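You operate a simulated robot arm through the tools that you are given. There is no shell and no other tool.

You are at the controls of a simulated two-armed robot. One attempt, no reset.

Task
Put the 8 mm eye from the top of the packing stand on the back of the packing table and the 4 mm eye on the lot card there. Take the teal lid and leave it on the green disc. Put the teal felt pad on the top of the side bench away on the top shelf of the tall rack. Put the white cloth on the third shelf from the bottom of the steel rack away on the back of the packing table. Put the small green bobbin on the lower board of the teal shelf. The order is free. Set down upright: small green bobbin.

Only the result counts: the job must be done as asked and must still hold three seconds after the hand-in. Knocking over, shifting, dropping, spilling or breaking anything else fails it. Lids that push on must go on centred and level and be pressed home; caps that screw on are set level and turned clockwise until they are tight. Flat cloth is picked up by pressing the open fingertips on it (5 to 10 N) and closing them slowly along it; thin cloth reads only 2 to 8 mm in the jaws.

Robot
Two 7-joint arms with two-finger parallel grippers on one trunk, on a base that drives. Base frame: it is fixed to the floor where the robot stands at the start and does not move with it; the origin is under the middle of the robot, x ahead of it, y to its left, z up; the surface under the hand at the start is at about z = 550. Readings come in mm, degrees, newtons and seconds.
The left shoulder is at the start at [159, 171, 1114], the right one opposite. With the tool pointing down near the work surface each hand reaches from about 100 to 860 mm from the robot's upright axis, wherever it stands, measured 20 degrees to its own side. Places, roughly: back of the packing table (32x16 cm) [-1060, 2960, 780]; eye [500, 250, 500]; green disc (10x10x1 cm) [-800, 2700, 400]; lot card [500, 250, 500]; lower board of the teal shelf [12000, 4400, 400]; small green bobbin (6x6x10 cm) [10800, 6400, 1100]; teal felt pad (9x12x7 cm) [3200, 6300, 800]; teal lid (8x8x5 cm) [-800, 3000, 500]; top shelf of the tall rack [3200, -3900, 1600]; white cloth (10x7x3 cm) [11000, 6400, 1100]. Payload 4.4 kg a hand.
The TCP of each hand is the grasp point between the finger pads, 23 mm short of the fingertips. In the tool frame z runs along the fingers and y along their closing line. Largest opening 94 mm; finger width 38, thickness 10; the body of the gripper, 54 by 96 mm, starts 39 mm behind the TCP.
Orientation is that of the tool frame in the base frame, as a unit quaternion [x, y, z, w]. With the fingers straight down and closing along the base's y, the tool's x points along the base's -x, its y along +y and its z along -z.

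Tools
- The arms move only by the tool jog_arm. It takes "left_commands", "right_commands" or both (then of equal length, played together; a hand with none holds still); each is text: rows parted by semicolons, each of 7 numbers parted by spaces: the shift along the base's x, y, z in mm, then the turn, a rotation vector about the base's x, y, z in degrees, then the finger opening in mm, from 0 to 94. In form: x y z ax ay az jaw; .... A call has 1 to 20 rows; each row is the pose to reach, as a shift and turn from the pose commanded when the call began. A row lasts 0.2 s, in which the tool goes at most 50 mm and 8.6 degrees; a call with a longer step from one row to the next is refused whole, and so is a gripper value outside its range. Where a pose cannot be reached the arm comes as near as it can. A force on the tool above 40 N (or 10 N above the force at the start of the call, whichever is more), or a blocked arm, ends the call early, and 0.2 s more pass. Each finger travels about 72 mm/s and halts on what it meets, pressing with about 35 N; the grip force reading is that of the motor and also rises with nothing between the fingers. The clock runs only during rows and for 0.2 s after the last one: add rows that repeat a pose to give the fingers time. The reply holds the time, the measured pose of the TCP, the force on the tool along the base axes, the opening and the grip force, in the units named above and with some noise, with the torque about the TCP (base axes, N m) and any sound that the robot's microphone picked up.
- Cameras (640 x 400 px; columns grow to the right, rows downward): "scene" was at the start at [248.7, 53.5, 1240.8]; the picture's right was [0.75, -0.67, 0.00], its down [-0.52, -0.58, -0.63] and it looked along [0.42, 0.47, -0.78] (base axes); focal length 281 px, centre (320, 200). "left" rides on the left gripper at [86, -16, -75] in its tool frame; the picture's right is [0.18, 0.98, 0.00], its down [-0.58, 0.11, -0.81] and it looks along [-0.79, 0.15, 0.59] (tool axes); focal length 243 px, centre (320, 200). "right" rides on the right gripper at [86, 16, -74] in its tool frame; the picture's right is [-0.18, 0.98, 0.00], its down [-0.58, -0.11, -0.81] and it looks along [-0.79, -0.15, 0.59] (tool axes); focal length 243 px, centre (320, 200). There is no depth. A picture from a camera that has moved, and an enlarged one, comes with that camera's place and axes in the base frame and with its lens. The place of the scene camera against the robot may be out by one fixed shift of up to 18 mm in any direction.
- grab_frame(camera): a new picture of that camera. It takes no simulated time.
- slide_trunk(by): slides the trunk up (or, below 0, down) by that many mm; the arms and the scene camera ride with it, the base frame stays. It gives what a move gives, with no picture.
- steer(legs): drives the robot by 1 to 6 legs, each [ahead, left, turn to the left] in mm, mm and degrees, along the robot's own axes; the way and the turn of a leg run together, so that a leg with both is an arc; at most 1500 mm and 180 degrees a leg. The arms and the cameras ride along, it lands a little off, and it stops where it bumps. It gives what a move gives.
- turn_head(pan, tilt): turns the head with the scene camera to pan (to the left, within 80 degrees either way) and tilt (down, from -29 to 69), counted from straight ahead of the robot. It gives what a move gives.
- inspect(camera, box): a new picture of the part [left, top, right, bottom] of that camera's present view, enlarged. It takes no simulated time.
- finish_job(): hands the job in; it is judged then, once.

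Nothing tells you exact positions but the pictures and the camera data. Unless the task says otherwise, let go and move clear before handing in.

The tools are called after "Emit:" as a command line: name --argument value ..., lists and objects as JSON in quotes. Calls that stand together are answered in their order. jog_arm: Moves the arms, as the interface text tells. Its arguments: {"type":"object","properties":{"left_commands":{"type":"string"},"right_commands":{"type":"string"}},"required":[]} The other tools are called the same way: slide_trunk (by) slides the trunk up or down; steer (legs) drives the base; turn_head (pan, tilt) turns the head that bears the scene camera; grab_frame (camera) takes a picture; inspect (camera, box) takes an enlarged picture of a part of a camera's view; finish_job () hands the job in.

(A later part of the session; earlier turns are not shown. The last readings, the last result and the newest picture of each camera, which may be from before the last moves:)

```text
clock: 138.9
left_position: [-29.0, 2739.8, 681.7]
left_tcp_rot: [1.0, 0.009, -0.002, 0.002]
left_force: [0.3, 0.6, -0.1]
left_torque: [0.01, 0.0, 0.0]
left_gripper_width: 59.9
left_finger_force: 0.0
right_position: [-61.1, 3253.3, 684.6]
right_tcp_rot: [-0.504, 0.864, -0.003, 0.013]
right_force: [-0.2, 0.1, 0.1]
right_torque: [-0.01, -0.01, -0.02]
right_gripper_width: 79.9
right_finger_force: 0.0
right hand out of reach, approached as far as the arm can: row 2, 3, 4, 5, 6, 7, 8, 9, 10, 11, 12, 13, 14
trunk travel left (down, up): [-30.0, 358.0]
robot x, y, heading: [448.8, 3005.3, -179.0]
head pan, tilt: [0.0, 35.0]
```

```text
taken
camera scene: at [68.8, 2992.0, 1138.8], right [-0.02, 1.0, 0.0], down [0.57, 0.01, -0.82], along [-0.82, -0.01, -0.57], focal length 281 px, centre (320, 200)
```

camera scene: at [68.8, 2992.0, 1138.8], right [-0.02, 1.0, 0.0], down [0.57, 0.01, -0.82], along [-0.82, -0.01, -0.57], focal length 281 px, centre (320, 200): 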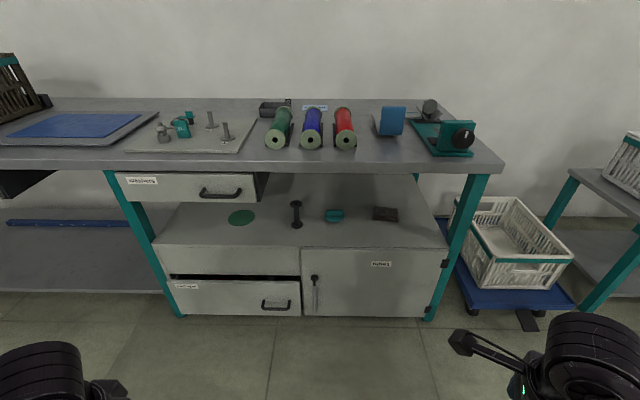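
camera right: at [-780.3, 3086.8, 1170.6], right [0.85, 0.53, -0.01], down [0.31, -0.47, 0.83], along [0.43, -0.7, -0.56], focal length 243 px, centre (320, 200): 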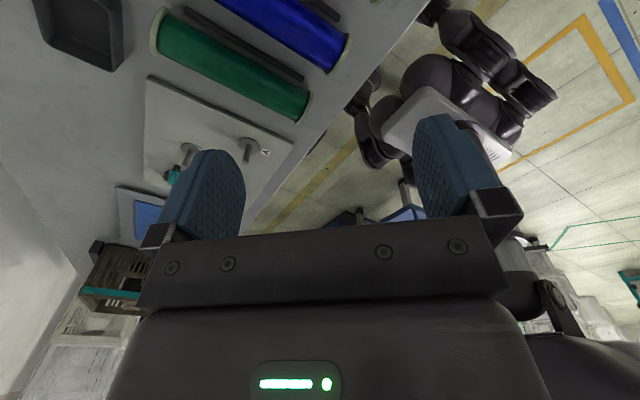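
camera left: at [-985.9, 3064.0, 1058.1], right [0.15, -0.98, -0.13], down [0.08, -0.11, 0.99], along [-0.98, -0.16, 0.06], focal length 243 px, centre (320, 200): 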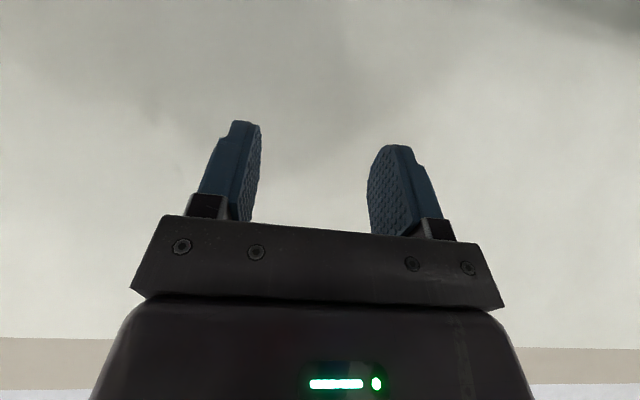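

The lowered trunk leans my shoulders forward, so the right hand was too close in. I bring it forward again and finish the half turn.

Emit:
jog_arm --right_commands "-20 -7 5 0 0 -7.5 80; -40 -14 10 0 0 -15 80; -60 -21 15 0 0 -22.5 80; -80 -28 15 0 0 -30 80; -100 -35 15 0 0 -37.5 80; -110 -42 15 0 0 -45 80; -120 -49 15 0 0 -52.5 80; -130 -53 15 0 0 -60 80; -130 -53 15 0 0 -60 80"

Emit:
grab_frame --camera "scene"

Emit:
inspect --camera "scene" --box '[140, 170, 460, 320]'

```text
clock: 140.6
left_position: [-28.0, 2740.0, 682.0]
left_tcp_rot: [1.0, 0.01, -0.003, 0.004]
left_force: [-0.3, -0.8, -0.5]
left_torque: [0.04, -0.01, -0.02]
left_gripper_width: 59.9
left_finger_force: 0.0
right_position: [-169.8, 3398.9, 630.8]
right_tcp_rot: [-0.082, 0.977, 0.199, 0.014]
right_force: [0.1, -0.7, 0.0]
right_torque: [0.01, -0.02, -0.03]
right_gripper_width: 80.0
right_finger_force: 0.0
right hand out of reach, approached as far as the arm can: row 1, 2, 3, 4, 5, 6, 7, 8
trunk travel left (down, up): [-30.0, 358.0]
robot x, y, heading: [447.5, 3000.7, -179.1]
head pan, tilt: [0.0, 35.0]
stopped in row 8 (right hand): the arm was blocked; the commanded pose is now the measured one
```

```text
taken
camera scene: at [69.9, 2993.7, 1139.5], right [-0.02, 1.0, 0.0], down [0.57, 0.01, -0.82], along [-0.82, -0.02, -0.57], focal length 281 px, centre (320, 200)
```

scene: 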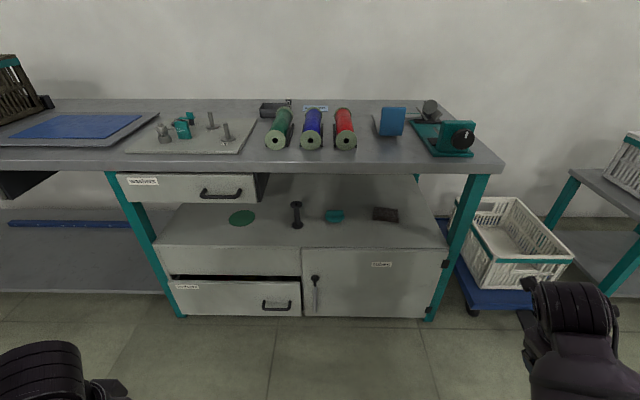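

```text
2.00 times, centred on (300, 245) of scene
camera zoom: at [69.9, 2993.7, 1139.5], right [-0.02, 1.0, 0.0], down [0.57, 0.01, -0.82], along [-0.82, -0.02, -0.57], focal length 562 px, centre (360, 110)
```

zoom: 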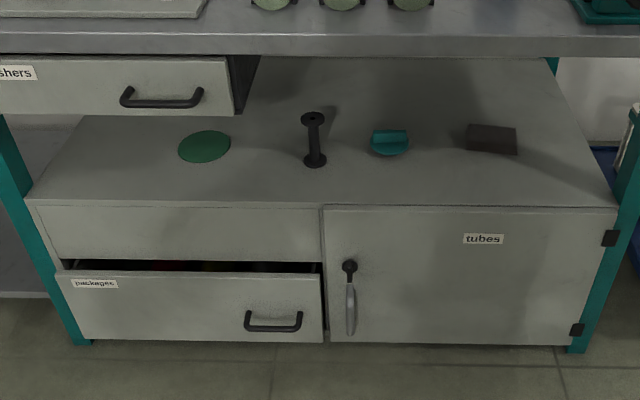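

The half turn nearly finished before the arm hit its limit near the body. I move the hand forward and inward to a roomier place and straighten its orientation.

Emit:
jog_arm --right_commands "-10 -40 12 -4 0 -1.5 80; -20 -80 24 -8 0 -3 80; -30 -120 36 -12 0 -4.5 80; -40 -160 48 -16 0 -6 80; -50 -200 60 -20 0 -7.5 80; -60 -240 70 -23 0 -9 80; -60 -240 70 -23 0 -9 80"

Emit:
grab_frame --camera "right"

```text
clock: 141.3
left_position: [-30.3, 2739.8, 677.2]
left_tcp_rot: [1.0, 0.008, 0.001, 0.002]
left_force: [-0.4, -0.1, -0.1]
left_torque: [-0.03, -0.06, -0.01]
left_gripper_width: 60.1
left_finger_force: 0.0
right_position: [-237.1, 3271.2, 701.5]
right_tcp_rot: [-0.144, 0.969, 0.197, -0.04]
right_force: [-1.2, -0.4, -1.9]
right_torque: [0.04, -0.04, -0.01]
right_gripper_width: 79.9
right_finger_force: 0.1
trunk travel left (down, up): [-30.0, 358.0]
robot x, y, heading: [444.3, 3002.0, -179.0]
head pan, tilt: [0.0, 35.0]
stopped in row 3 (right hand): the arm was blocked; the commanded pose is now the measured one
```

```text
taken
camera right: at [-313.3, 3232.0, 778.2], right [-0.09, 0.92, 0.38], down [0.69, -0.22, 0.69], along [0.72, 0.32, -0.62], focal length 243 px, centre (320, 200)
```

right: 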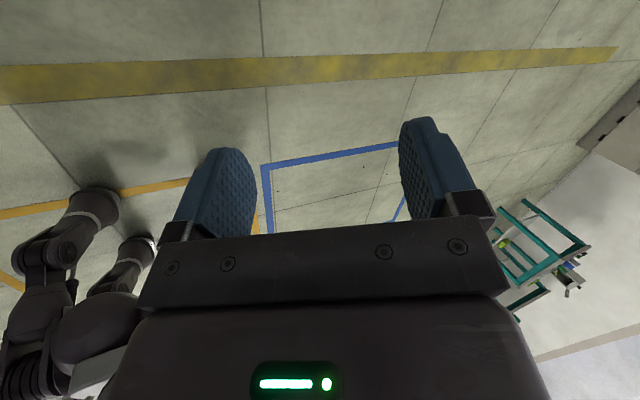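

The right arm stalls while re-aligning. I try tipping its tool forward toward the table from here in small steps to see whether that posture works.

Emit:
jog_arm --right_commands "-5 0 0 -2 7 0 80; -10 0 0 -4 14 0 80; -15 0 0 -6 21 0 80; -20 0 0 -8 28 0 80; -25 0 0 -10 35 0 80"

Emit:
grab_frame --camera "scene"

```text
clock: 142.1
left_position: [-29.9, 2740.3, 682.0]
left_tcp_rot: [1.0, 0.009, -0.002, 0.003]
left_force: [0.5, 0.9, -0.2]
left_torque: [-0.01, 0.03, -0.01]
left_gripper_width: 59.9
left_finger_force: 0.0
right_position: [-273.7, 3288.2, 756.0]
right_tcp_rot: [-0.158, 0.923, 0.262, -0.234]
right_force: [-0.3, 0.5, 0.9]
right_torque: [0.02, -0.01, -0.02]
right_gripper_width: 80.0
right_finger_force: 0.1
trunk travel left (down, up): [-30.0, 358.0]
robot x, y, heading: [446.3, 3000.4, -178.8]
head pan, tilt: [0.0, 35.0]
stopped in row 3 (right hand): the arm was blocked; the commanded pose is now the measured one
```

```text
taken
camera scene: at [67.8, 2992.3, 1138.9], right [-0.02, 1.0, 0.0], down [0.57, 0.01, -0.82], along [-0.82, -0.01, -0.57], focal length 281 px, centre (320, 200)
```

scene: 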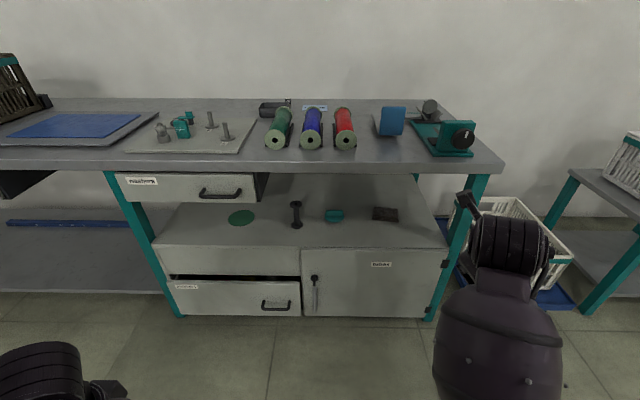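

The right arm's wrist cannot work turned over like that, so I return it to its normal turn in steps.

Emit:
jog_arm --right_commands "5 0 0 3 -7 3 80; 10 0 0 6 -14 6 80; 15 0 0 9 -21 9 80; 15 0 0 12 -28 12 80"

Emit:
jog_arm --right_commands "0 0 0 0 0 8 80; 0 0 0 0 0 16 80; 0 0 0 0 0 24 80; 0 0 0 0 0 32 80; 0 0 0 0 0 40 80; 0 0 0 0 0 48 80; 0 0 0 0 0 56 80; 0 0 0 0 0 64 80; 0 0 0 0 0 72 80; 0 0 0 0 0 80 80"

```text
clock: 142.8
left_position: [-30.2, 2739.4, 681.8]
left_tcp_rot: [1.0, 0.009, -0.003, 0.002]
left_force: [-0.5, 0.0, 0.8]
left_torque: [0.01, -0.04, 0.01]
left_gripper_width: 59.9
left_finger_force: 0.0
right_position: [-279.0, 3234.7, 781.5]
right_tcp_rot: [-0.319, 0.883, 0.308, -0.154]
right_force: [-0.5, -1.5, -0.2]
right_torque: [-0.04, -0.02, -0.01]
right_gripper_width: 80.2
right_finger_force: 0.1
trunk travel left (down, up): [-30.0, 358.0]
robot x, y, heading: [449.5, 3000.1, -178.8]
head pan, tilt: [0.0, 35.0]
stopped in row 3 (right hand): the arm was blocked; the commanded pose is now the measured one
```

```text
clock: 143.8
left_position: [-29.1, 2738.4, 681.0]
left_tcp_rot: [1.0, 0.009, -0.002, 0.002]
left_force: [-0.1, 0.0, 0.1]
left_torque: [0.03, 0.02, -0.01]
left_gripper_width: 59.8
left_finger_force: 0.1
right_position: [-291.2, 3196.4, 813.6]
right_tcp_rot: [-0.597, 0.704, 0.296, -0.246]
right_force: [-0.5, 0.1, -0.1]
right_torque: [-0.01, -0.04, 0.0]
right_gripper_width: 80.3
right_finger_force: 0.0
trunk travel left (down, up): [-30.0, 358.0]
robot x, y, heading: [445.7, 3001.1, -178.7]
head pan, tilt: [0.0, 35.0]
stopped in row 5 (right hand): the arm was blocked; the commanded pose is now the measured one
```

Emit:
jog_arm --right_commands "0 0 0 0 0 5 80; 0 0 0 0 0 10 80; 0 0 0 0 0 15 80; 0 0 0 0 0 20 80; 0 0 0 0 0 25 80; 0 0 0 0 0 30 80; 0 0 0 0 0 35 80; 0 0 0 0 0 40 80; 0 0 0 0 0 45 80; 0 0 0 0 0 50 80; 0 0 0 0 0 55 80; 0 0 0 0 0 60 80"

Emit:
grab_frame --camera "scene"

```text
clock: 144.9
left_position: [-30.6, 2740.0, 681.7]
left_tcp_rot: [1.0, 0.009, -0.002, 0.002]
left_force: [-0.2, -0.4, 1.0]
left_torque: [-0.03, -0.01, -0.01]
left_gripper_width: 60.1
left_finger_force: 0.1
right_position: [-289.2, 3148.2, 823.7]
right_tcp_rot: [0.75, -0.532, -0.259, 0.296]
right_force: [-0.5, 0.9, 0.1]
right_torque: [-0.03, 0.0, -0.02]
right_gripper_width: 79.9
right_finger_force: 0.1
trunk travel left (down, up): [-30.0, 358.0]
robot x, y, heading: [446.7, 3002.8, -178.7]
head pan, tilt: [0.0, 35.0]
stopped in row 5 (right hand): the arm was blocked; the commanded pose is now the measured one
```

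```text
taken
camera scene: at [67.9, 2992.0, 1139.0], right [-0.02, 1.0, 0.0], down [0.57, 0.01, -0.82], along [-0.82, -0.02, -0.57], focal length 281 px, centre (320, 200)
```

scene: 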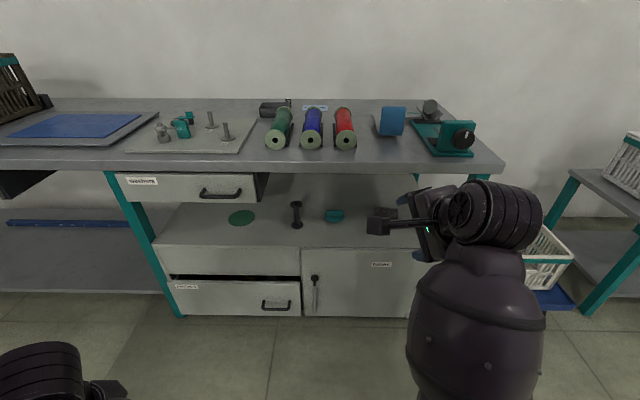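

The hand is now pitched forward with its camera to the left. From this roomier posture I try rolling it further so that the camera ends on top.

Emit:
jog_arm --right_commands "0 0 0 -4.2 -1 -4.1 80; 0 0 0 -8.4 -2 -8.2 80; 0 0 0 -12.6 -3 -12.3 80; 0 0 0 -16.8 -4 -16.4 80; 0 0 0 -21 -5 -20.5 80; 0 0 0 -25.2 -6 -24.6 80; 0 0 0 -29.4 -7 -28.7 80; 0 0 0 -33.6 -8 -32.8 80; 0 0 0 -37.8 -9 -36.9 80; 0 0 0 -42 -10 -41 80"

```text
clock: 145.6
left_position: [-29.2, 2738.7, 681.9]
left_tcp_rot: [1.0, 0.008, -0.002, 0.003]
left_force: [-0.5, 0.6, -0.4]
left_torque: [0.0, -0.01, 0.01]
left_gripper_width: 60.4
left_finger_force: 0.0
right_position: [-292.9, 3113.9, 856.6]
right_tcp_rot: [0.713, -0.56, -0.266, 0.328]
right_force: [0.7, 0.4, -0.2]
right_torque: [-0.02, 0.0, -0.02]
right_gripper_width: 80.1
right_finger_force: 0.0
trunk travel left (down, up): [-30.0, 358.0]
robot x, y, heading: [444.5, 3003.1, -179.0]
head pan, tilt: [0.0, 35.0]
stopped in row 3 (right hand): the arm was blocked; the commanded pose is now the measured one
```

Emit:
jog_arm --right_commands "-20 0 -10 0 0 0 80; -40 0 -20 0 0 0 80; -60 0 -30 0 0 0 80; -80 0 -40 0 0 0 80; -100 0 -50 0 0 0 80; -100 0 -50 0 0 0 80"

Emit:
grab_frame --camera "scene"

```text
clock: 147.2
left_position: [-30.1, 2739.9, 681.8]
left_tcp_rot: [1.0, 0.009, -0.002, 0.003]
left_force: [0.0, 0.2, -0.2]
left_torque: [0.03, 0.01, -0.04]
left_gripper_width: 59.9
left_finger_force: 0.0
right_position: [-388.2, 3071.3, 822.3]
right_tcp_rot: [0.743, -0.51, -0.284, 0.328]
right_force: [0.3, -0.2, 0.5]
right_torque: [-0.03, -0.02, 0.0]
right_gripper_width: 79.9
right_finger_force: 0.1
trunk travel left (down, up): [-30.0, 358.0]
robot x, y, heading: [447.0, 2998.1, -178.8]
head pan, tilt: [0.0, 35.0]
stopped in row 6 (right hand): the arm was blocked; the commanded pose is now the measured one
```

```text
taken
camera scene: at [68.0, 2991.9, 1139.0], right [-0.02, 1.0, 0.0], down [0.57, 0.01, -0.82], along [-0.82, -0.02, -0.57], focal length 281 px, centre (320, 200)
```

scene: 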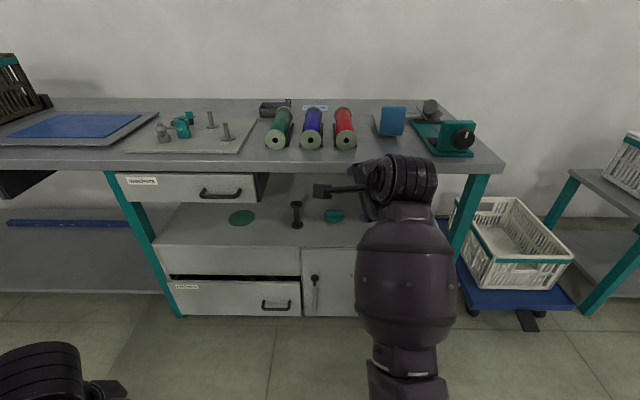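

Emit:
jog_arm --right_commands "0 0 0 4.5 1.2 3.7 80; 0 0 0 9 2.4 7.4 80; 0 0 0 13.5 3.6 11.1 80; 0 0 0 18 4.8 14.8 80; 0 0 0 22.5 6 18.5 80; 0 0 0 27 7.2 22.2 80; 0 0 0 31.5 8.4 25.9 80; 0 0 0 36 9.6 29.6 80; 0 0 0 40.5 10.8 33.3 80; 0 0 0 45 12 37 80"

Emit:
grab_frame --camera "scene"

```text
clock: 149.4
left_position: [-29.7, 2739.7, 682.0]
left_tcp_rot: [1.0, 0.009, -0.002, 0.003]
left_force: [0.2, -0.7, -0.6]
left_torque: [0.04, -0.02, -0.05]
left_gripper_width: 60.2
left_finger_force: 0.0
right_position: [-388.9, 3072.1, 822.7]
right_tcp_rot: [0.898, -0.076, -0.409, 0.145]
right_force: [0.4, -0.4, -0.6]
right_torque: [0.03, 0.01, 0.03]
right_gripper_width: 80.1
right_finger_force: 0.0
trunk travel left (down, up): [-30.0, 358.0]
robot x, y, heading: [445.9, 3000.7, -178.9]
head pan, tilt: [0.0, 35.0]
```

```text
taken
camera scene: at [67.9, 2991.9, 1139.0], right [-0.02, 1.0, 0.0], down [0.57, 0.01, -0.82], along [-0.82, -0.02, -0.57], focal length 281 px, centre (320, 200)
```

scene: 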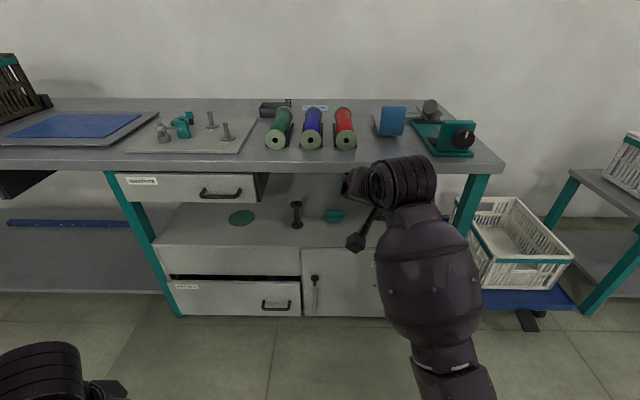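

The right hand now moves freely, pitched forward with its camera below, which is its natural posture. I check its camera view of the shelf.

Emit:
grab_frame --camera "right"

Emit:
grab_frame --camera "left"

```text
taken
camera right: at [-275.8, 3049.3, 811.2], right [-0.14, -0.88, 0.45], down [0.23, 0.41, 0.88], along [-0.96, 0.22, 0.15], focal length 243 px, centre (320, 200)
```

right: 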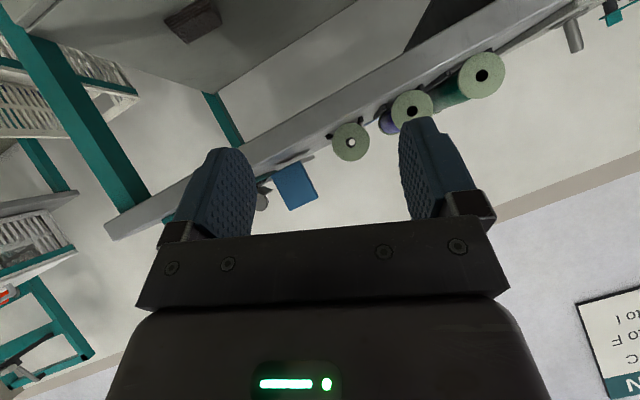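

```text
taken
camera left: at [57.1, 2757.9, 755.0], right [0.2, -0.98, 0.0], down [-0.58, -0.12, 0.81], along [-0.79, -0.17, -0.59], focal length 243 px, centre (320, 200)
```

left: 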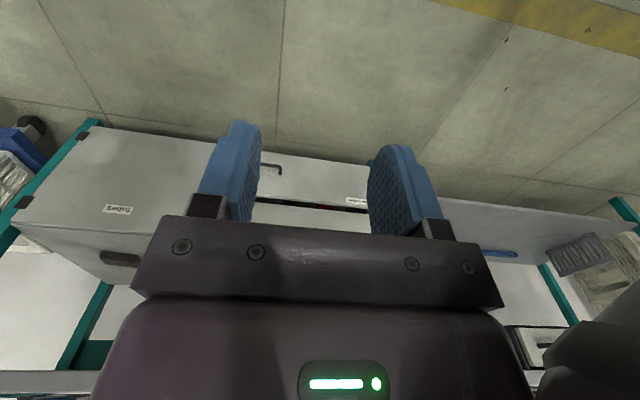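

I can see enough to plan: approach the lid with the right hand pitched 45° and grip its rim. I zoom in on the lid and disc for shape and height.

Emit:
inspect --camera "scene" --box '[316, 198, 364, 228]'

Emit:
inspect --camera "scene" --box '[210, 180, 306, 240]'

```text
13.33 times, centred on (340, 213) of scene
camera zoom: at [67.9, 2991.9, 1139.0], right [-0.02, 1.0, 0.0], down [0.57, 0.01, -0.82], along [-0.82, -0.02, -0.57], focal length 3750 px, centre (53, 27)
```

zoom: 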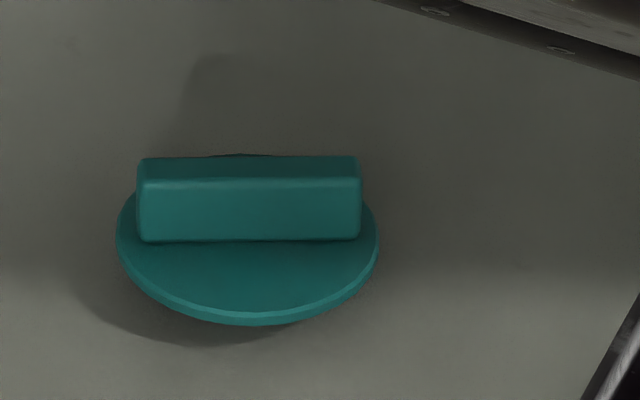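

```text
6.67 times, centred on (258, 210) of scene
camera zoom: at [67.9, 2991.9, 1139.0], right [-0.02, 1.0, 0.0], down [0.57, 0.01, -0.82], along [-0.82, -0.02, -0.57], focal length 1875 px, centre (733, 133)
```

zoom: 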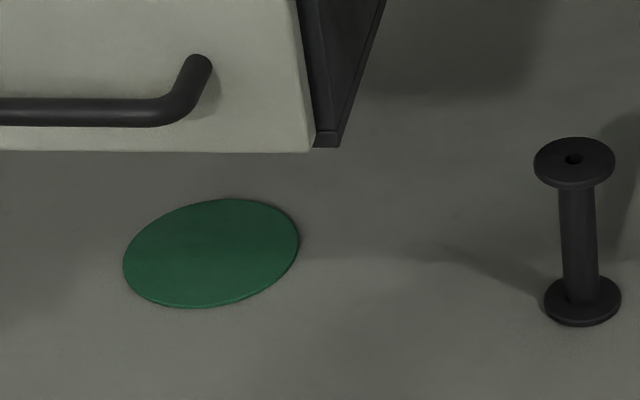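

The lid turns out to have a plug below, a thin flange and a bar handle about 67 x 13 x 22 mm across my line of approach. I'll grip the bar by its ends with the tool pitched 35°. First I level the right hand into that pose, low and in front of me.

Emit:
jog_arm --right_commands "20 14 -20 2.4 0.8 0 94; 42 30 -42 4.8 1.5 0 94; 64 46 -64 7.2 2.3 0 94; 86 62 -86 9.6 3 0 94; 108 78 -108 12 3.8 0 94; 130 94 -130 14.4 4.5 0 94; 150 108 -150 16.5 5.3 0 94; 170 120 -170 18.9 6 0 94; 170 120 -170 18.9 6 0 94"

Emit:
grab_frame --camera "scene"

Emit:
grab_frame --camera "right"

```text
clock: 151.0
left_position: [-23.8, 2735.5, 698.4]
left_tcp_rot: [1.0, 0.009, -0.02, -0.002]
left_force: [-0.1, -0.2, 0.2]
left_torque: [-0.01, -0.01, -0.01]
left_gripper_width: 60.0
left_finger_force: 0.0
right_position: [-292.5, 3137.1, 805.7]
right_tcp_rot: [0.832, -0.003, -0.552, 0.053]
right_force: [0.3, 1.0, 0.6]
right_torque: [0.0, -0.02, 0.0]
right_gripper_width: 94.1
right_finger_force: 0.0
trunk travel left (down, up): [-30.0, 358.0]
robot x, y, heading: [446.4, 3004.4, -178.7]
head pan, tilt: [0.0, 35.0]
stopped in row 7 (right hand): the arm was blocked; the commanded pose is now the measured one
```

```text
taken
camera scene: at [86.7, 2984.3, 1152.6], right [-0.02, 1.0, 0.01], down [0.56, 0.02, -0.83], along [-0.83, -0.01, -0.56], focal length 281 px, centre (320, 200)
```

scene: 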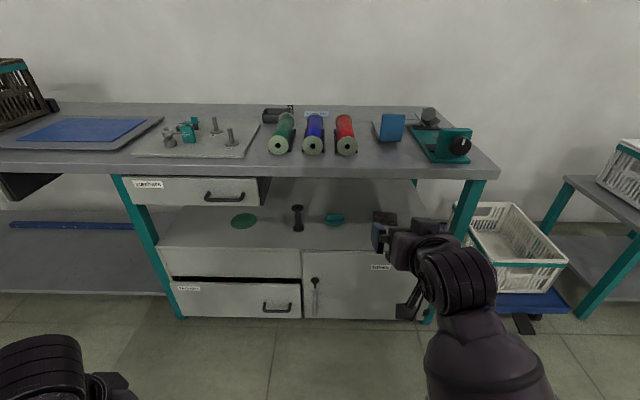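

```text
taken
camera right: at [-189.2, 3120.9, 756.3], right [-0.02, -0.97, 0.26], down [0.51, 0.22, 0.84], along [-0.86, 0.15, 0.48], focal length 243 px, centre (320, 200)
```

right: 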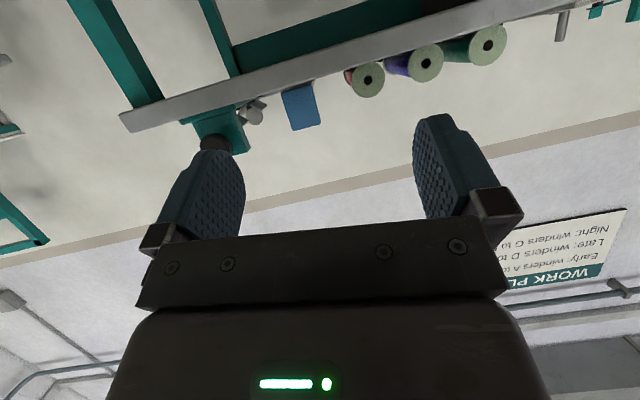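

The last move pressed my own arm against my legs, so low and close postures are out. I move the right hand forward and up, and raise the trunk again.

Emit:
jog_arm --right_commands "-20 0 20 0 0 0 94; -40 0 40 0 0 0 94; -60 0 60 0 0 0 94; -80 0 80 0 0 0 94; -100 0 100 0 0 0 94; -100 0 100 0 0 0 94"

Emit:
slide_trunk --by 80

Emit:
grab_frame --camera "scene"

```text
clock: 152.4
left_position: [-28.5, 2740.1, 682.2]
left_tcp_rot: [1.0, 0.009, -0.003, 0.003]
left_force: [0.0, 1.4, -0.3]
left_torque: [0.01, 0.01, -0.02]
left_gripper_width: 60.1
left_finger_force: 0.1
right_position: [-396.8, 3143.9, 869.4]
right_tcp_rot: [0.846, -0.005, -0.531, 0.055]
right_force: [0.2, -1.2, 0.3]
right_torque: [0.01, 0.01, -0.03]
right_gripper_width: 93.9
right_finger_force: 0.0
trunk travel left (down, up): [-30.0, 358.0]
robot x, y, heading: [447.3, 3004.4, -178.9]
head pan, tilt: [0.0, 35.0]
```

```text
clock: 153.6
left_position: [-29.5, 2740.0, 759.6]
left_tcp_rot: [1.0, 0.009, -0.001, 0.002]
left_force: [-0.1, -0.5, -0.3]
left_torque: [0.01, -0.02, 0.04]
left_gripper_width: 59.9
left_finger_force: 0.0
right_position: [-396.8, 3142.5, 945.8]
right_tcp_rot: [0.846, -0.005, -0.53, 0.056]
right_force: [-0.1, -0.3, -0.3]
right_torque: [0.0, 0.01, -0.02]
right_gripper_width: 93.8
right_finger_force: 0.1
trunk travel left (down, up): [-110.0, 278.0]
robot x, y, heading: [442.4, 3000.4, -179.1]
head pan, tilt: [0.0, 35.0]
```

```text
taken
camera scene: at [136.4, 2993.0, 1238.5], right [-0.02, 1.0, 0.0], down [0.57, 0.01, -0.82], along [-0.82, -0.02, -0.57], focal length 281 px, centre (320, 200)
```

scene: 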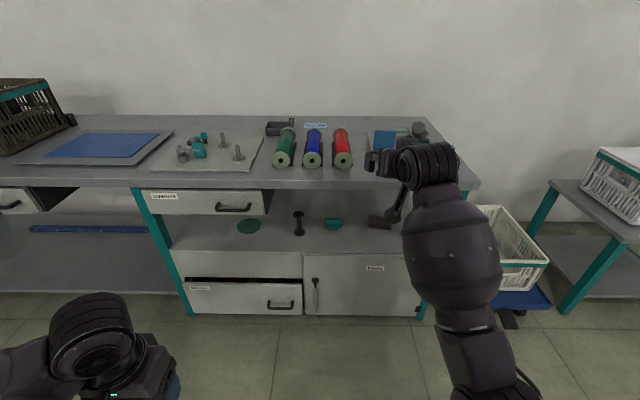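

Posture is good again. I use the left hand camera from two heights to measure the shelf, disc, lid and drawer precisely.

Emit:
jog_arm --left_commands "-30 20 0 0 0 0 60; -60 40 0 0 0 0 60; -90 60 0 0 0 0 60; -120 80 0 0 0 0 60; -150 100 0 0 0 0 60; -150 100 0 0 0 0 60"

Emit:
grab_frame --camera "left"

```text
clock: 155.0
left_position: [-180.5, 2839.7, 762.1]
left_tcp_rot: [1.0, 0.009, -0.003, 0.003]
left_force: [0.6, -0.4, -0.3]
left_torque: [-0.01, -0.03, 0.04]
left_gripper_width: 59.9
left_finger_force: 0.1
right_position: [-397.2, 3142.3, 948.9]
right_tcp_rot: [0.845, -0.005, -0.531, 0.056]
right_force: [0.1, 0.1, 0.1]
right_torque: [0.0, 0.0, -0.01]
right_gripper_width: 94.1
right_finger_force: 0.1
trunk travel left (down, up): [-110.0, 278.0]
robot x, y, heading: [445.4, 3004.5, -178.7]
head pan, tilt: [0.0, 35.0]
```

```text
taken
camera left: at [-94.4, 2857.8, 835.8], right [0.2, -0.98, 0.0], down [-0.58, -0.12, 0.81], along [-0.79, -0.17, -0.59], focal length 243 px, centre (320, 200)
```

left: 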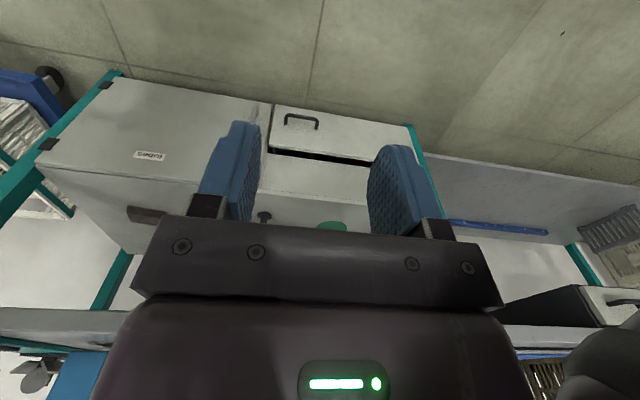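

The gripper hides the shelf from here, so I drive 250 mm nearer, after lifting the right hand a bit.

Emit:
jog_arm --right_commands "15 10 20 0 0 0 94; 30 20 40 0 0 0 94; 45 30 60 0 0 0 94; 45 30 60 0 0 0 94"

Emit:
steer --legs '[[250, 0, 0]]'

Emit:
grab_frame --camera "left"

Emit:
grab_frame --camera "scene"

```text
clock: 156.0
left_position: [-180.9, 2839.2, 763.1]
left_tcp_rot: [1.0, 0.009, -0.003, 0.003]
left_force: [-0.2, 0.7, -0.7]
left_torque: [-0.01, -0.01, 0.01]
left_gripper_width: 59.8
left_finger_force: 0.2
right_position: [-351.9, 3170.2, 1008.7]
right_tcp_rot: [0.845, -0.005, -0.532, 0.055]
right_force: [0.5, -0.1, -0.8]
right_torque: [0.01, -0.01, 0.0]
right_gripper_width: 94.1
right_finger_force: 0.1
trunk travel left (down, up): [-110.0, 278.0]
robot x, y, heading: [448.3, 3005.5, -178.8]
head pan, tilt: [0.0, 35.0]
```

```text
clock: 157.8
left_position: [-429.7, 2835.5, 762.5]
left_tcp_rot: [1.0, 0.007, -0.004, 0.003]
left_force: [-0.8, -0.1, -0.1]
left_torque: [0.02, 0.0, -0.02]
left_gripper_width: 60.0
left_finger_force: 0.1
right_position: [-601.4, 3167.3, 1008.7]
right_tcp_rot: [0.845, -0.006, -0.532, 0.055]
right_force: [-0.3, 0.2, -1.0]
right_torque: [0.01, 0.02, -0.04]
right_gripper_width: 94.1
right_finger_force: 0.0
trunk travel left (down, up): [-110.0, 278.0]
robot x, y, heading: [198.0, 2998.1, -178.8]
head pan, tilt: [0.0, 35.0]
```

```text
taken
camera left: at [-343.6, 2853.9, 835.4], right [0.2, -0.98, 0.0], down [-0.58, -0.11, 0.81], along [-0.79, -0.16, -0.59], focal length 243 px, centre (320, 200)
```

left: 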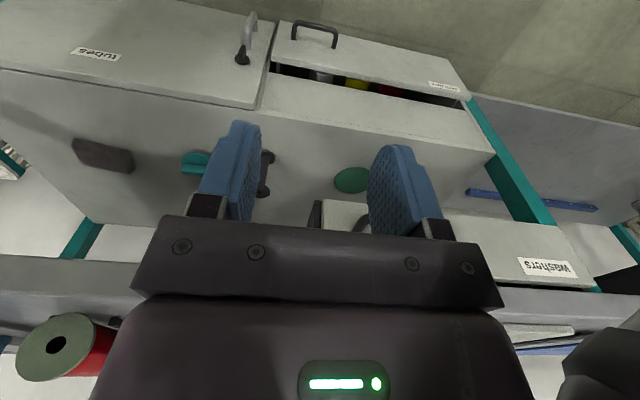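

```text
taken
camera scene: at [-111.6, 2989.0, 1239.1], right [-0.02, 1.0, 0.0], down [0.57, 0.01, -0.82], along [-0.82, -0.01, -0.57], focal length 281 px, centre (320, 200)
```

scene: 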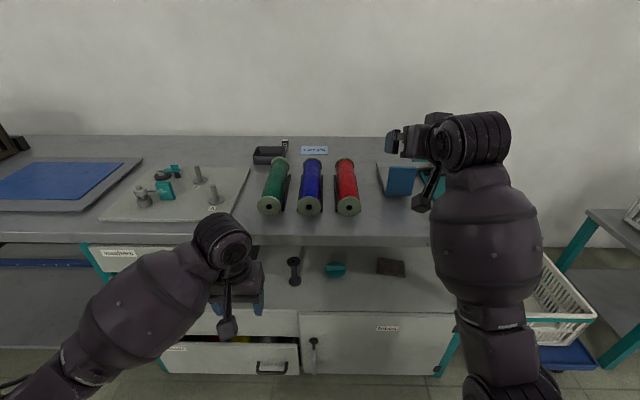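

Now the left camera sees disc, spool and lid. I take enlarged views, lower the left hand 120 mm and repeat, to triangulate.

Emit:
inspect --camera "left" --box '[130, 120, 290, 220]'

Emit:
inspect --camera "left" --box '[250, 120, 410, 220]'

Emit:
jog_arm --left_commands "0 0 -30 0 0 0 94; 0 0 -60 0 0 0 94; 0 0 -90 0 0 0 94; 0 0 -120 0 0 0 94; 0 0 -120 0 0 0 94"

Emit:
grab_frame --camera "left"

```text
4.00 times, centred on (210, 170) of left
camera zoom: at [-343.6, 2853.9, 835.4], right [0.2, -0.98, 0.0], down [-0.58, -0.11, 0.81], along [-0.79, -0.16, -0.59], focal length 970 px, centre (760, 320)
```

zoom: 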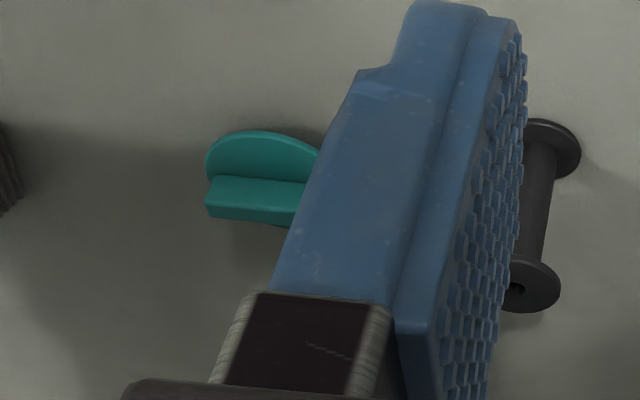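

```text
4.00 times, centred on (330, 170) of left
camera zoom: at [-343.6, 2853.9, 835.4], right [0.2, -0.98, 0.0], down [-0.58, -0.11, 0.81], along [-0.79, -0.16, -0.59], focal length 970 px, centre (280, 320)
```

zoom: 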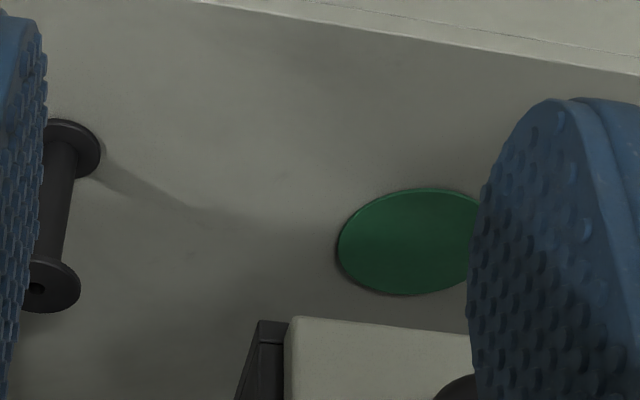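

```text
clock: 159.0
left_position: [-429.9, 2835.5, 641.8]
left_tcp_rot: [1.0, 0.008, -0.003, 0.003]
left_force: [-1.0, 0.7, -0.3]
left_torque: [-0.02, -0.01, 0.01]
left_gripper_width: 93.7
left_finger_force: 0.0
right_position: [-601.0, 3167.0, 1008.9]
right_tcp_rot: [0.845, -0.007, -0.532, 0.054]
right_force: [-0.2, 0.2, -0.7]
right_torque: [-0.02, -0.02, 0.01]
right_gripper_width: 93.9
right_finger_force: 0.2
trunk travel left (down, up): [-110.0, 278.0]
robot x, y, heading: [196.6, 2997.1, -179.1]
head pan, tilt: [0.0, 35.0]
```

```text
taken
camera left: at [-343.5, 2853.4, 714.7], right [0.2, -0.98, 0.0], down [-0.58, -0.11, 0.81], along [-0.79, -0.16, -0.59], focal length 243 px, centre (320, 200)
```

left: 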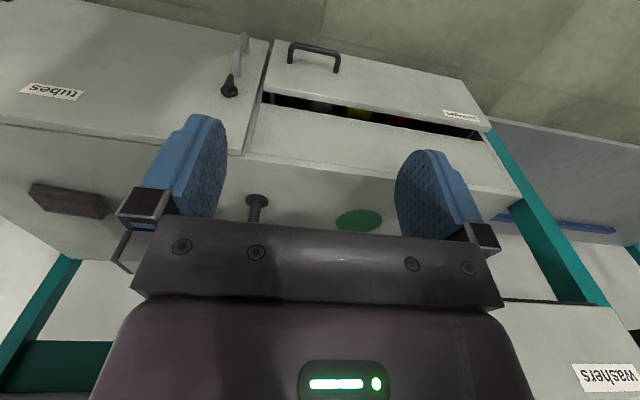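

Emit:
inspect --camera "left" --box '[220, 120, 420, 245]'

Emit:
inspect --camera "left" --box '[440, 100, 640, 225]'

```text
3.20 times, centred on (320, 182) of left
camera zoom: at [-343.5, 2853.4, 714.7], right [0.2, -0.98, 0.0], down [-0.58, -0.11, 0.81], along [-0.79, -0.16, -0.59], focal length 776 px, centre (320, 256)
```

zoom: 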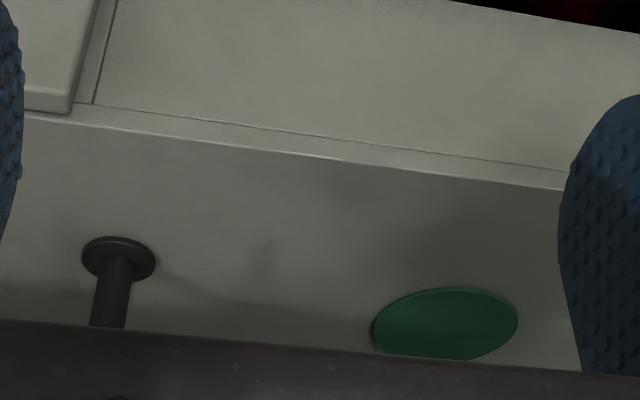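

```text
3.20 times, centred on (540, 162) of left
camera zoom: at [-343.5, 2853.4, 714.7], right [0.2, -0.98, 0.0], down [-0.58, -0.11, 0.81], along [-0.79, -0.16, -0.59], focal length 776 px, centre (-384, 320)
```

zoom: 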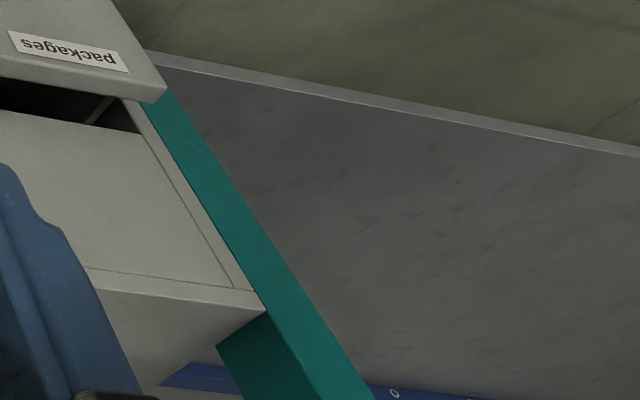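

From the two views I get: disc top at z ≈ 443 centred near (-780, 2678), shelf z ≈ 437 with its front edge at x ≈ -634, spool at (-745, 2894), drawer bottom z ≈ 652. Next I look at the lid from straight in front.

Emit:
jog_arm --left_commands "0 30 30 0 0 0 94; 0 60 60 0 0 0 94; 0 90 90 0 0 0 94; 0 120 100 0 0 0 94; 0 150 100 0 0 0 94; 0 180 100 0 0 0 94; 0 180 100 0 0 0 94"

Emit:
grab_frame --camera "left"

Emit:
inspect --camera "left" --box '[230, 130, 390, 230]'

```text
clock: 160.6
left_position: [-429.7, 3015.3, 741.2]
left_tcp_rot: [1.0, 0.009, -0.003, 0.002]
left_force: [-0.1, -1.5, -0.7]
left_torque: [0.04, 0.02, 0.02]
left_gripper_width: 94.2
left_finger_force: 0.1
right_position: [-600.4, 3167.9, 1009.4]
right_tcp_rot: [0.845, -0.006, -0.532, 0.054]
right_force: [-0.4, 0.8, -0.6]
right_torque: [0.01, 0.0, 0.0]
right_gripper_width: 93.7
right_finger_force: 0.1
trunk travel left (down, up): [-110.0, 278.0]
robot x, y, heading: [196.1, 2997.1, -178.9]
head pan, tilt: [0.0, 35.0]
```

```text
taken
camera left: at [-343.0, 3033.5, 814.5], right [0.2, -0.98, 0.0], down [-0.57, -0.11, 0.81], along [-0.79, -0.16, -0.59], focal length 243 px, centre (320, 200)
```

left: 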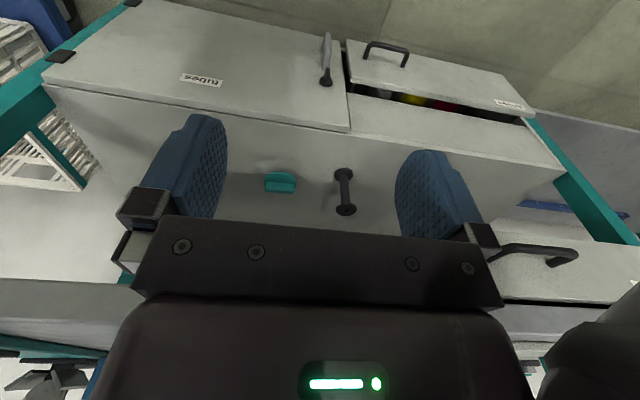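

```text
4.00 times, centred on (310, 180) of left
camera zoom: at [-343.0, 3033.5, 814.5], right [0.2, -0.98, 0.0], down [-0.57, -0.11, 0.81], along [-0.79, -0.16, -0.59], focal length 970 px, centre (360, 280)
```

zoom: 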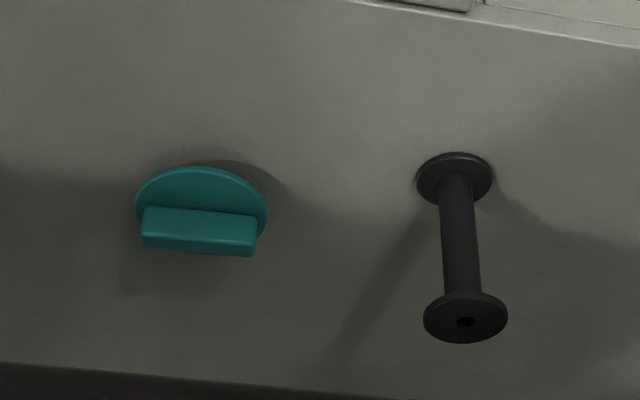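

Emit:
inspect --camera "left" --box '[256, 165, 304, 195]'

Emit:
jog_arm --left_commands "-30 -20 -20 0 0 0 94; -60 -40 -40 0 0 0 94; -60 -40 -70 0 0 0 94; -60 -40 -70 0 0 0 94"

Emit:
grab_frame --camera "left"

```text
13.33 times, centred on (280, 180) of left
camera zoom: at [-343.0, 3033.5, 814.5], right [0.2, -0.98, 0.0], down [-0.57, -0.11, 0.81], along [-0.79, -0.16, -0.59], focal length 3235 px, centre (853, 467)
```

zoom: 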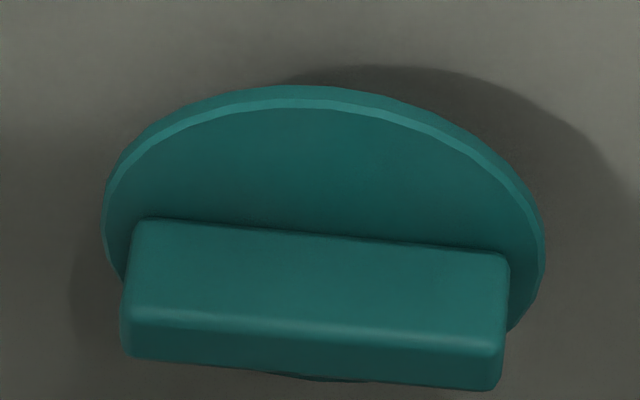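

```text
clock: 161.6
left_position: [-488.6, 2974.9, 671.7]
left_tcp_rot: [1.0, 0.008, -0.003, 0.003]
left_force: [0.0, -0.3, -0.2]
left_torque: [0.04, 0.03, -0.02]
left_gripper_width: 94.1
left_finger_force: 0.1
right_position: [-599.7, 3167.7, 1008.9]
right_tcp_rot: [0.845, -0.006, -0.532, 0.055]
right_force: [0.2, 0.3, 0.0]
right_torque: [0.02, 0.01, -0.01]
right_gripper_width: 93.9
right_finger_force: 0.0
trunk travel left (down, up): [-110.0, 278.0]
robot x, y, heading: [197.4, 2998.4, -179.1]
head pan, tilt: [0.0, 35.0]
```

```text
taken
camera left: at [-401.6, 2993.5, 745.0], right [0.2, -0.98, 0.0], down [-0.57, -0.11, 0.81], along [-0.79, -0.16, -0.59], focal length 243 px, centre (320, 200)
```

left: 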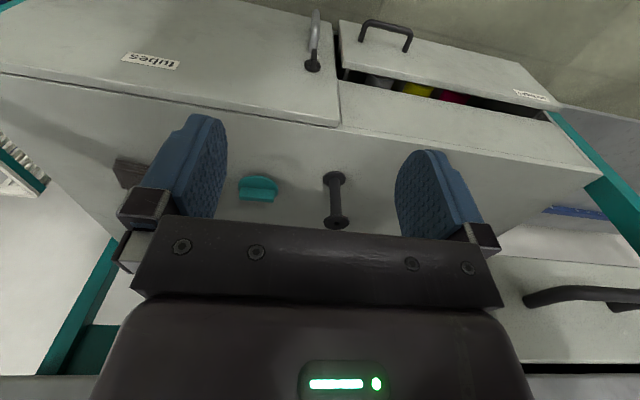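

Emit:
inspect --camera "left" --box '[234, 170, 282, 205]'

```text
11.43 times, centred on (258, 188) of left
camera zoom: at [-401.6, 2993.5, 745.0], right [0.2, -0.98, 0.0], down [-0.57, -0.11, 0.81], along [-0.79, -0.16, -0.59], focal length 2773 px, centre (1029, 343)
```

zoom: 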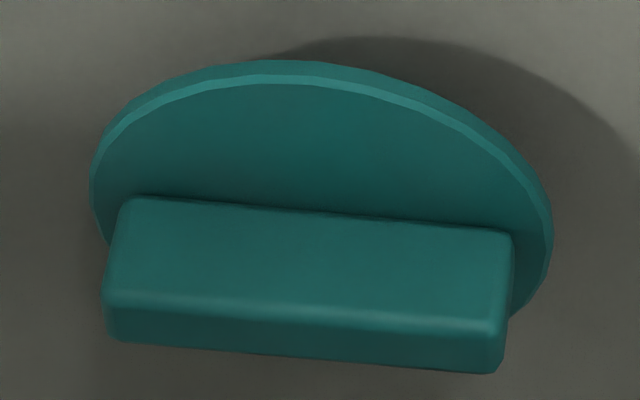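

The lid is now well measured: handle centred near (-779.5, 3035), 61 mm long across, spanning z 463-485, flange just below. I move the left hand out of the way and lower the right hand, pitched 35°, in front of the table edge.

Emit:
jog_arm --left_commands "20 -30 18 0 0 0 60; 40 -60 36 0 0 0 60; 60 -90 54 0 0 0 60; 80 -120 72 0 0 0 60; 100 -150 90 0 0 0 60; 120 -180 108 0 0 0 60; 140 -210 126 0 0 0 60; 160 -240 144 0 0 0 60; 180 -270 162 0 0 0 60; 205 -305 178 0 0 0 60; 205 -305 178 0 0 0 60"

Emit:
jog_arm --right_commands "30 -10 0 0.7 -1.1 -0.3 94; 60 -20 -20 1.5 -2.3 -0.6 94; 60 -30 -60 2.2 -3.4 -0.9 94; 60 -40 -100 3 -4.6 -1.2 94; 60 -50 -140 3.7 -5.8 -1.5 94; 60 -60 -180 4.5 -7 -1.8 94; 60 -67 -220 5.2 -8.1 -2 94; 60 -67 -260 5.9 -9.3 -2.3 94; 60 -67 -300 5.9 -9.3 -2.3 94; 60 -67 -300 5.9 -9.3 -2.3 94"

Emit:
grab_frame --camera "scene"

```text
clock: 164.0
left_position: [-283.3, 2669.9, 849.9]
left_tcp_rot: [1.0, 0.008, -0.002, 0.002]
left_force: [0.1, 0.5, 0.0]
left_torque: [0.01, -0.04, -0.02]
left_gripper_width: 60.0
left_finger_force: 0.2
right_position: [-602.3, 3168.4, 1008.5]
right_tcp_rot: [0.846, -0.006, -0.531, 0.055]
right_force: [0.6, 0.5, -0.5]
right_torque: [-0.01, -0.03, 0.02]
right_gripper_width: 94.1
right_finger_force: 0.1
trunk travel left (down, up): [-110.0, 278.0]
robot x, y, heading: [195.2, 2997.0, -179.1]
head pan, tilt: [0.0, 35.0]
```

```text
clock: 166.2
left_position: [-282.8, 2669.7, 851.4]
left_tcp_rot: [1.0, 0.007, -0.002, 0.002]
left_force: [-0.5, 0.6, -1.1]
left_torque: [0.0, -0.05, 0.0]
left_gripper_width: 60.0
left_finger_force: 0.0
right_position: [-541.4, 3098.5, 709.5]
right_tcp_rot: [0.887, 0.001, -0.463, 0.001]
right_force: [0.6, 0.1, 0.0]
right_torque: [0.02, 0.01, 0.02]
right_gripper_width: 94.0
right_finger_force: 0.1
trunk travel left (down, up): [-110.0, 278.0]
robot x, y, heading: [195.9, 2998.5, -179.0]
head pan, tilt: [0.0, 35.0]
```

```text
taken
camera scene: at [-110.9, 2989.0, 1239.4], right [-0.02, 1.0, 0.0], down [0.57, 0.01, -0.82], along [-0.82, -0.01, -0.57], focal length 281 px, centre (320, 200)
```

scene: 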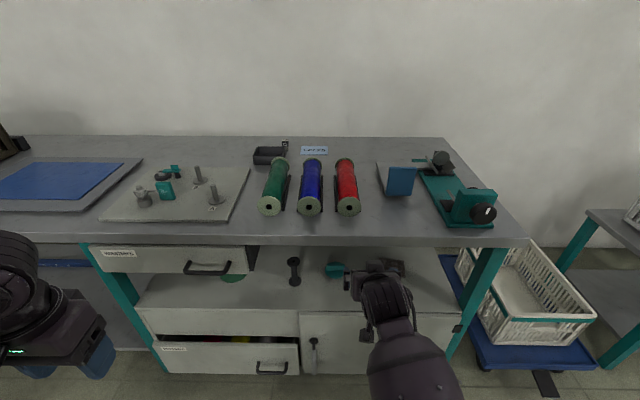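

That went smoothly. I continue lowering the right hand to about shelf height and look through its camera.

Emit:
jog_arm --right_commands "0 -10 -40 0 0 0 94; 0 -20 -80 0 0 0 94; 0 -30 -120 0 0 0 94; 0 -40 -155 0 0 0 94; 0 -50 -175 0 0 0 94; 0 -60 -180 0 0 0 94; 0 -63 -180 0 0 0 94"

Emit:
grab_frame --camera "scene"

Emit:
grab_frame --camera "right"

```text
clock: 167.8
left_position: [-284.2, 2669.4, 850.1]
left_tcp_rot: [1.0, 0.008, -0.002, 0.002]
left_force: [-0.6, 0.7, 0.2]
left_torque: [-0.01, 0.01, -0.01]
left_gripper_width: 60.0
left_finger_force: 0.2
right_position: [-550.3, 3125.2, 514.5]
right_tcp_rot: [0.88, 0.034, -0.469, -0.065]
right_force: [-0.2, -0.4, -0.2]
right_torque: [0.0, 0.0, 0.0]
right_gripper_width: 94.2
right_finger_force: 0.1
trunk travel left (down, up): [-110.0, 278.0]
robot x, y, heading: [195.5, 3000.3, -179.3]
head pan, tilt: [0.0, 35.0]
stopped in row 7 (right hand): the arm was blocked; the commanded pose is now the measured one
```

```text
taken
camera scene: at [-111.0, 2989.1, 1239.3], right [-0.02, 1.0, 0.0], down [0.57, 0.01, -0.82], along [-0.82, -0.01, -0.57], focal length 281 px, centre (320, 200)
```

scene: 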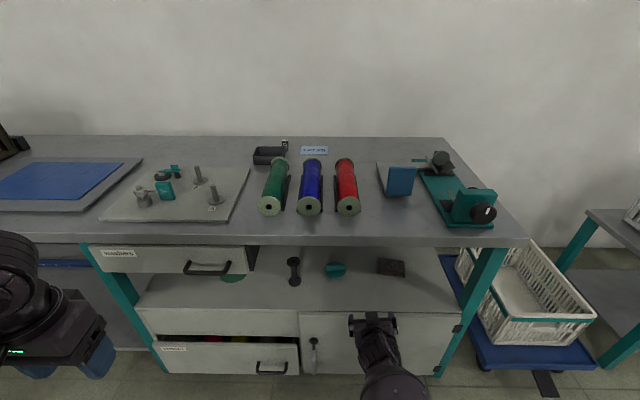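

```text
taken
camera right: at [-440.8, 3113.1, 482.7], right [-0.1, -0.99, 0.01], down [0.34, -0.03, 0.94], along [-0.93, 0.1, 0.35], focal length 243 px, centre (320, 200)
```

right: 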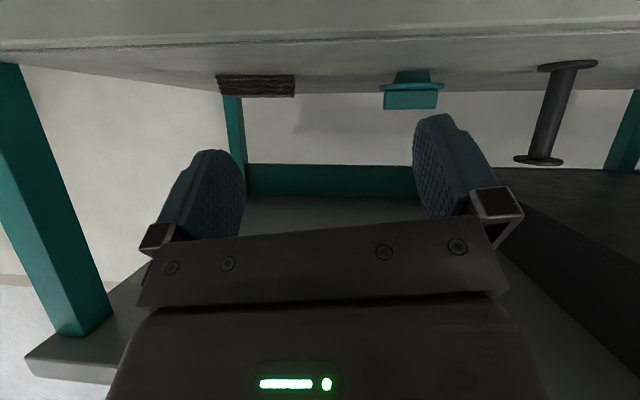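

The arm stalls when the hand moves toward my middle, so it prefers working farther to my right. I correct its roll while moving it slightly outward, then shift the base left instead.

Emit:
jog_arm --right_commands "0 15 3 -2.8 -0.4 0 94; 0 30 6 -5.6 -0.7 0 94; 0 45 8 -8.4 -1.1 0 94; 0 45 8 -8.4 -1.1 0 94"

```text
clock: 168.8
left_position: [-282.8, 2670.1, 851.0]
left_tcp_rot: [1.0, 0.008, -0.002, 0.002]
left_force: [0.4, 0.5, -0.3]
left_torque: [0.01, 0.06, 0.01]
left_gripper_width: 60.1
left_finger_force: 0.0
right_position: [-550.2, 3167.3, 522.0]
right_tcp_rot: [0.887, -0.002, -0.461, 0.0]
right_force: [-1.1, 0.3, -0.1]
right_torque: [0.0, -0.02, 0.0]
right_gripper_width: 93.8
right_finger_force: 0.1
trunk travel left (down, up): [-110.0, 278.0]
robot x, y, heading: [197.1, 2998.6, -178.8]
head pan, tilt: [0.0, 35.0]
```

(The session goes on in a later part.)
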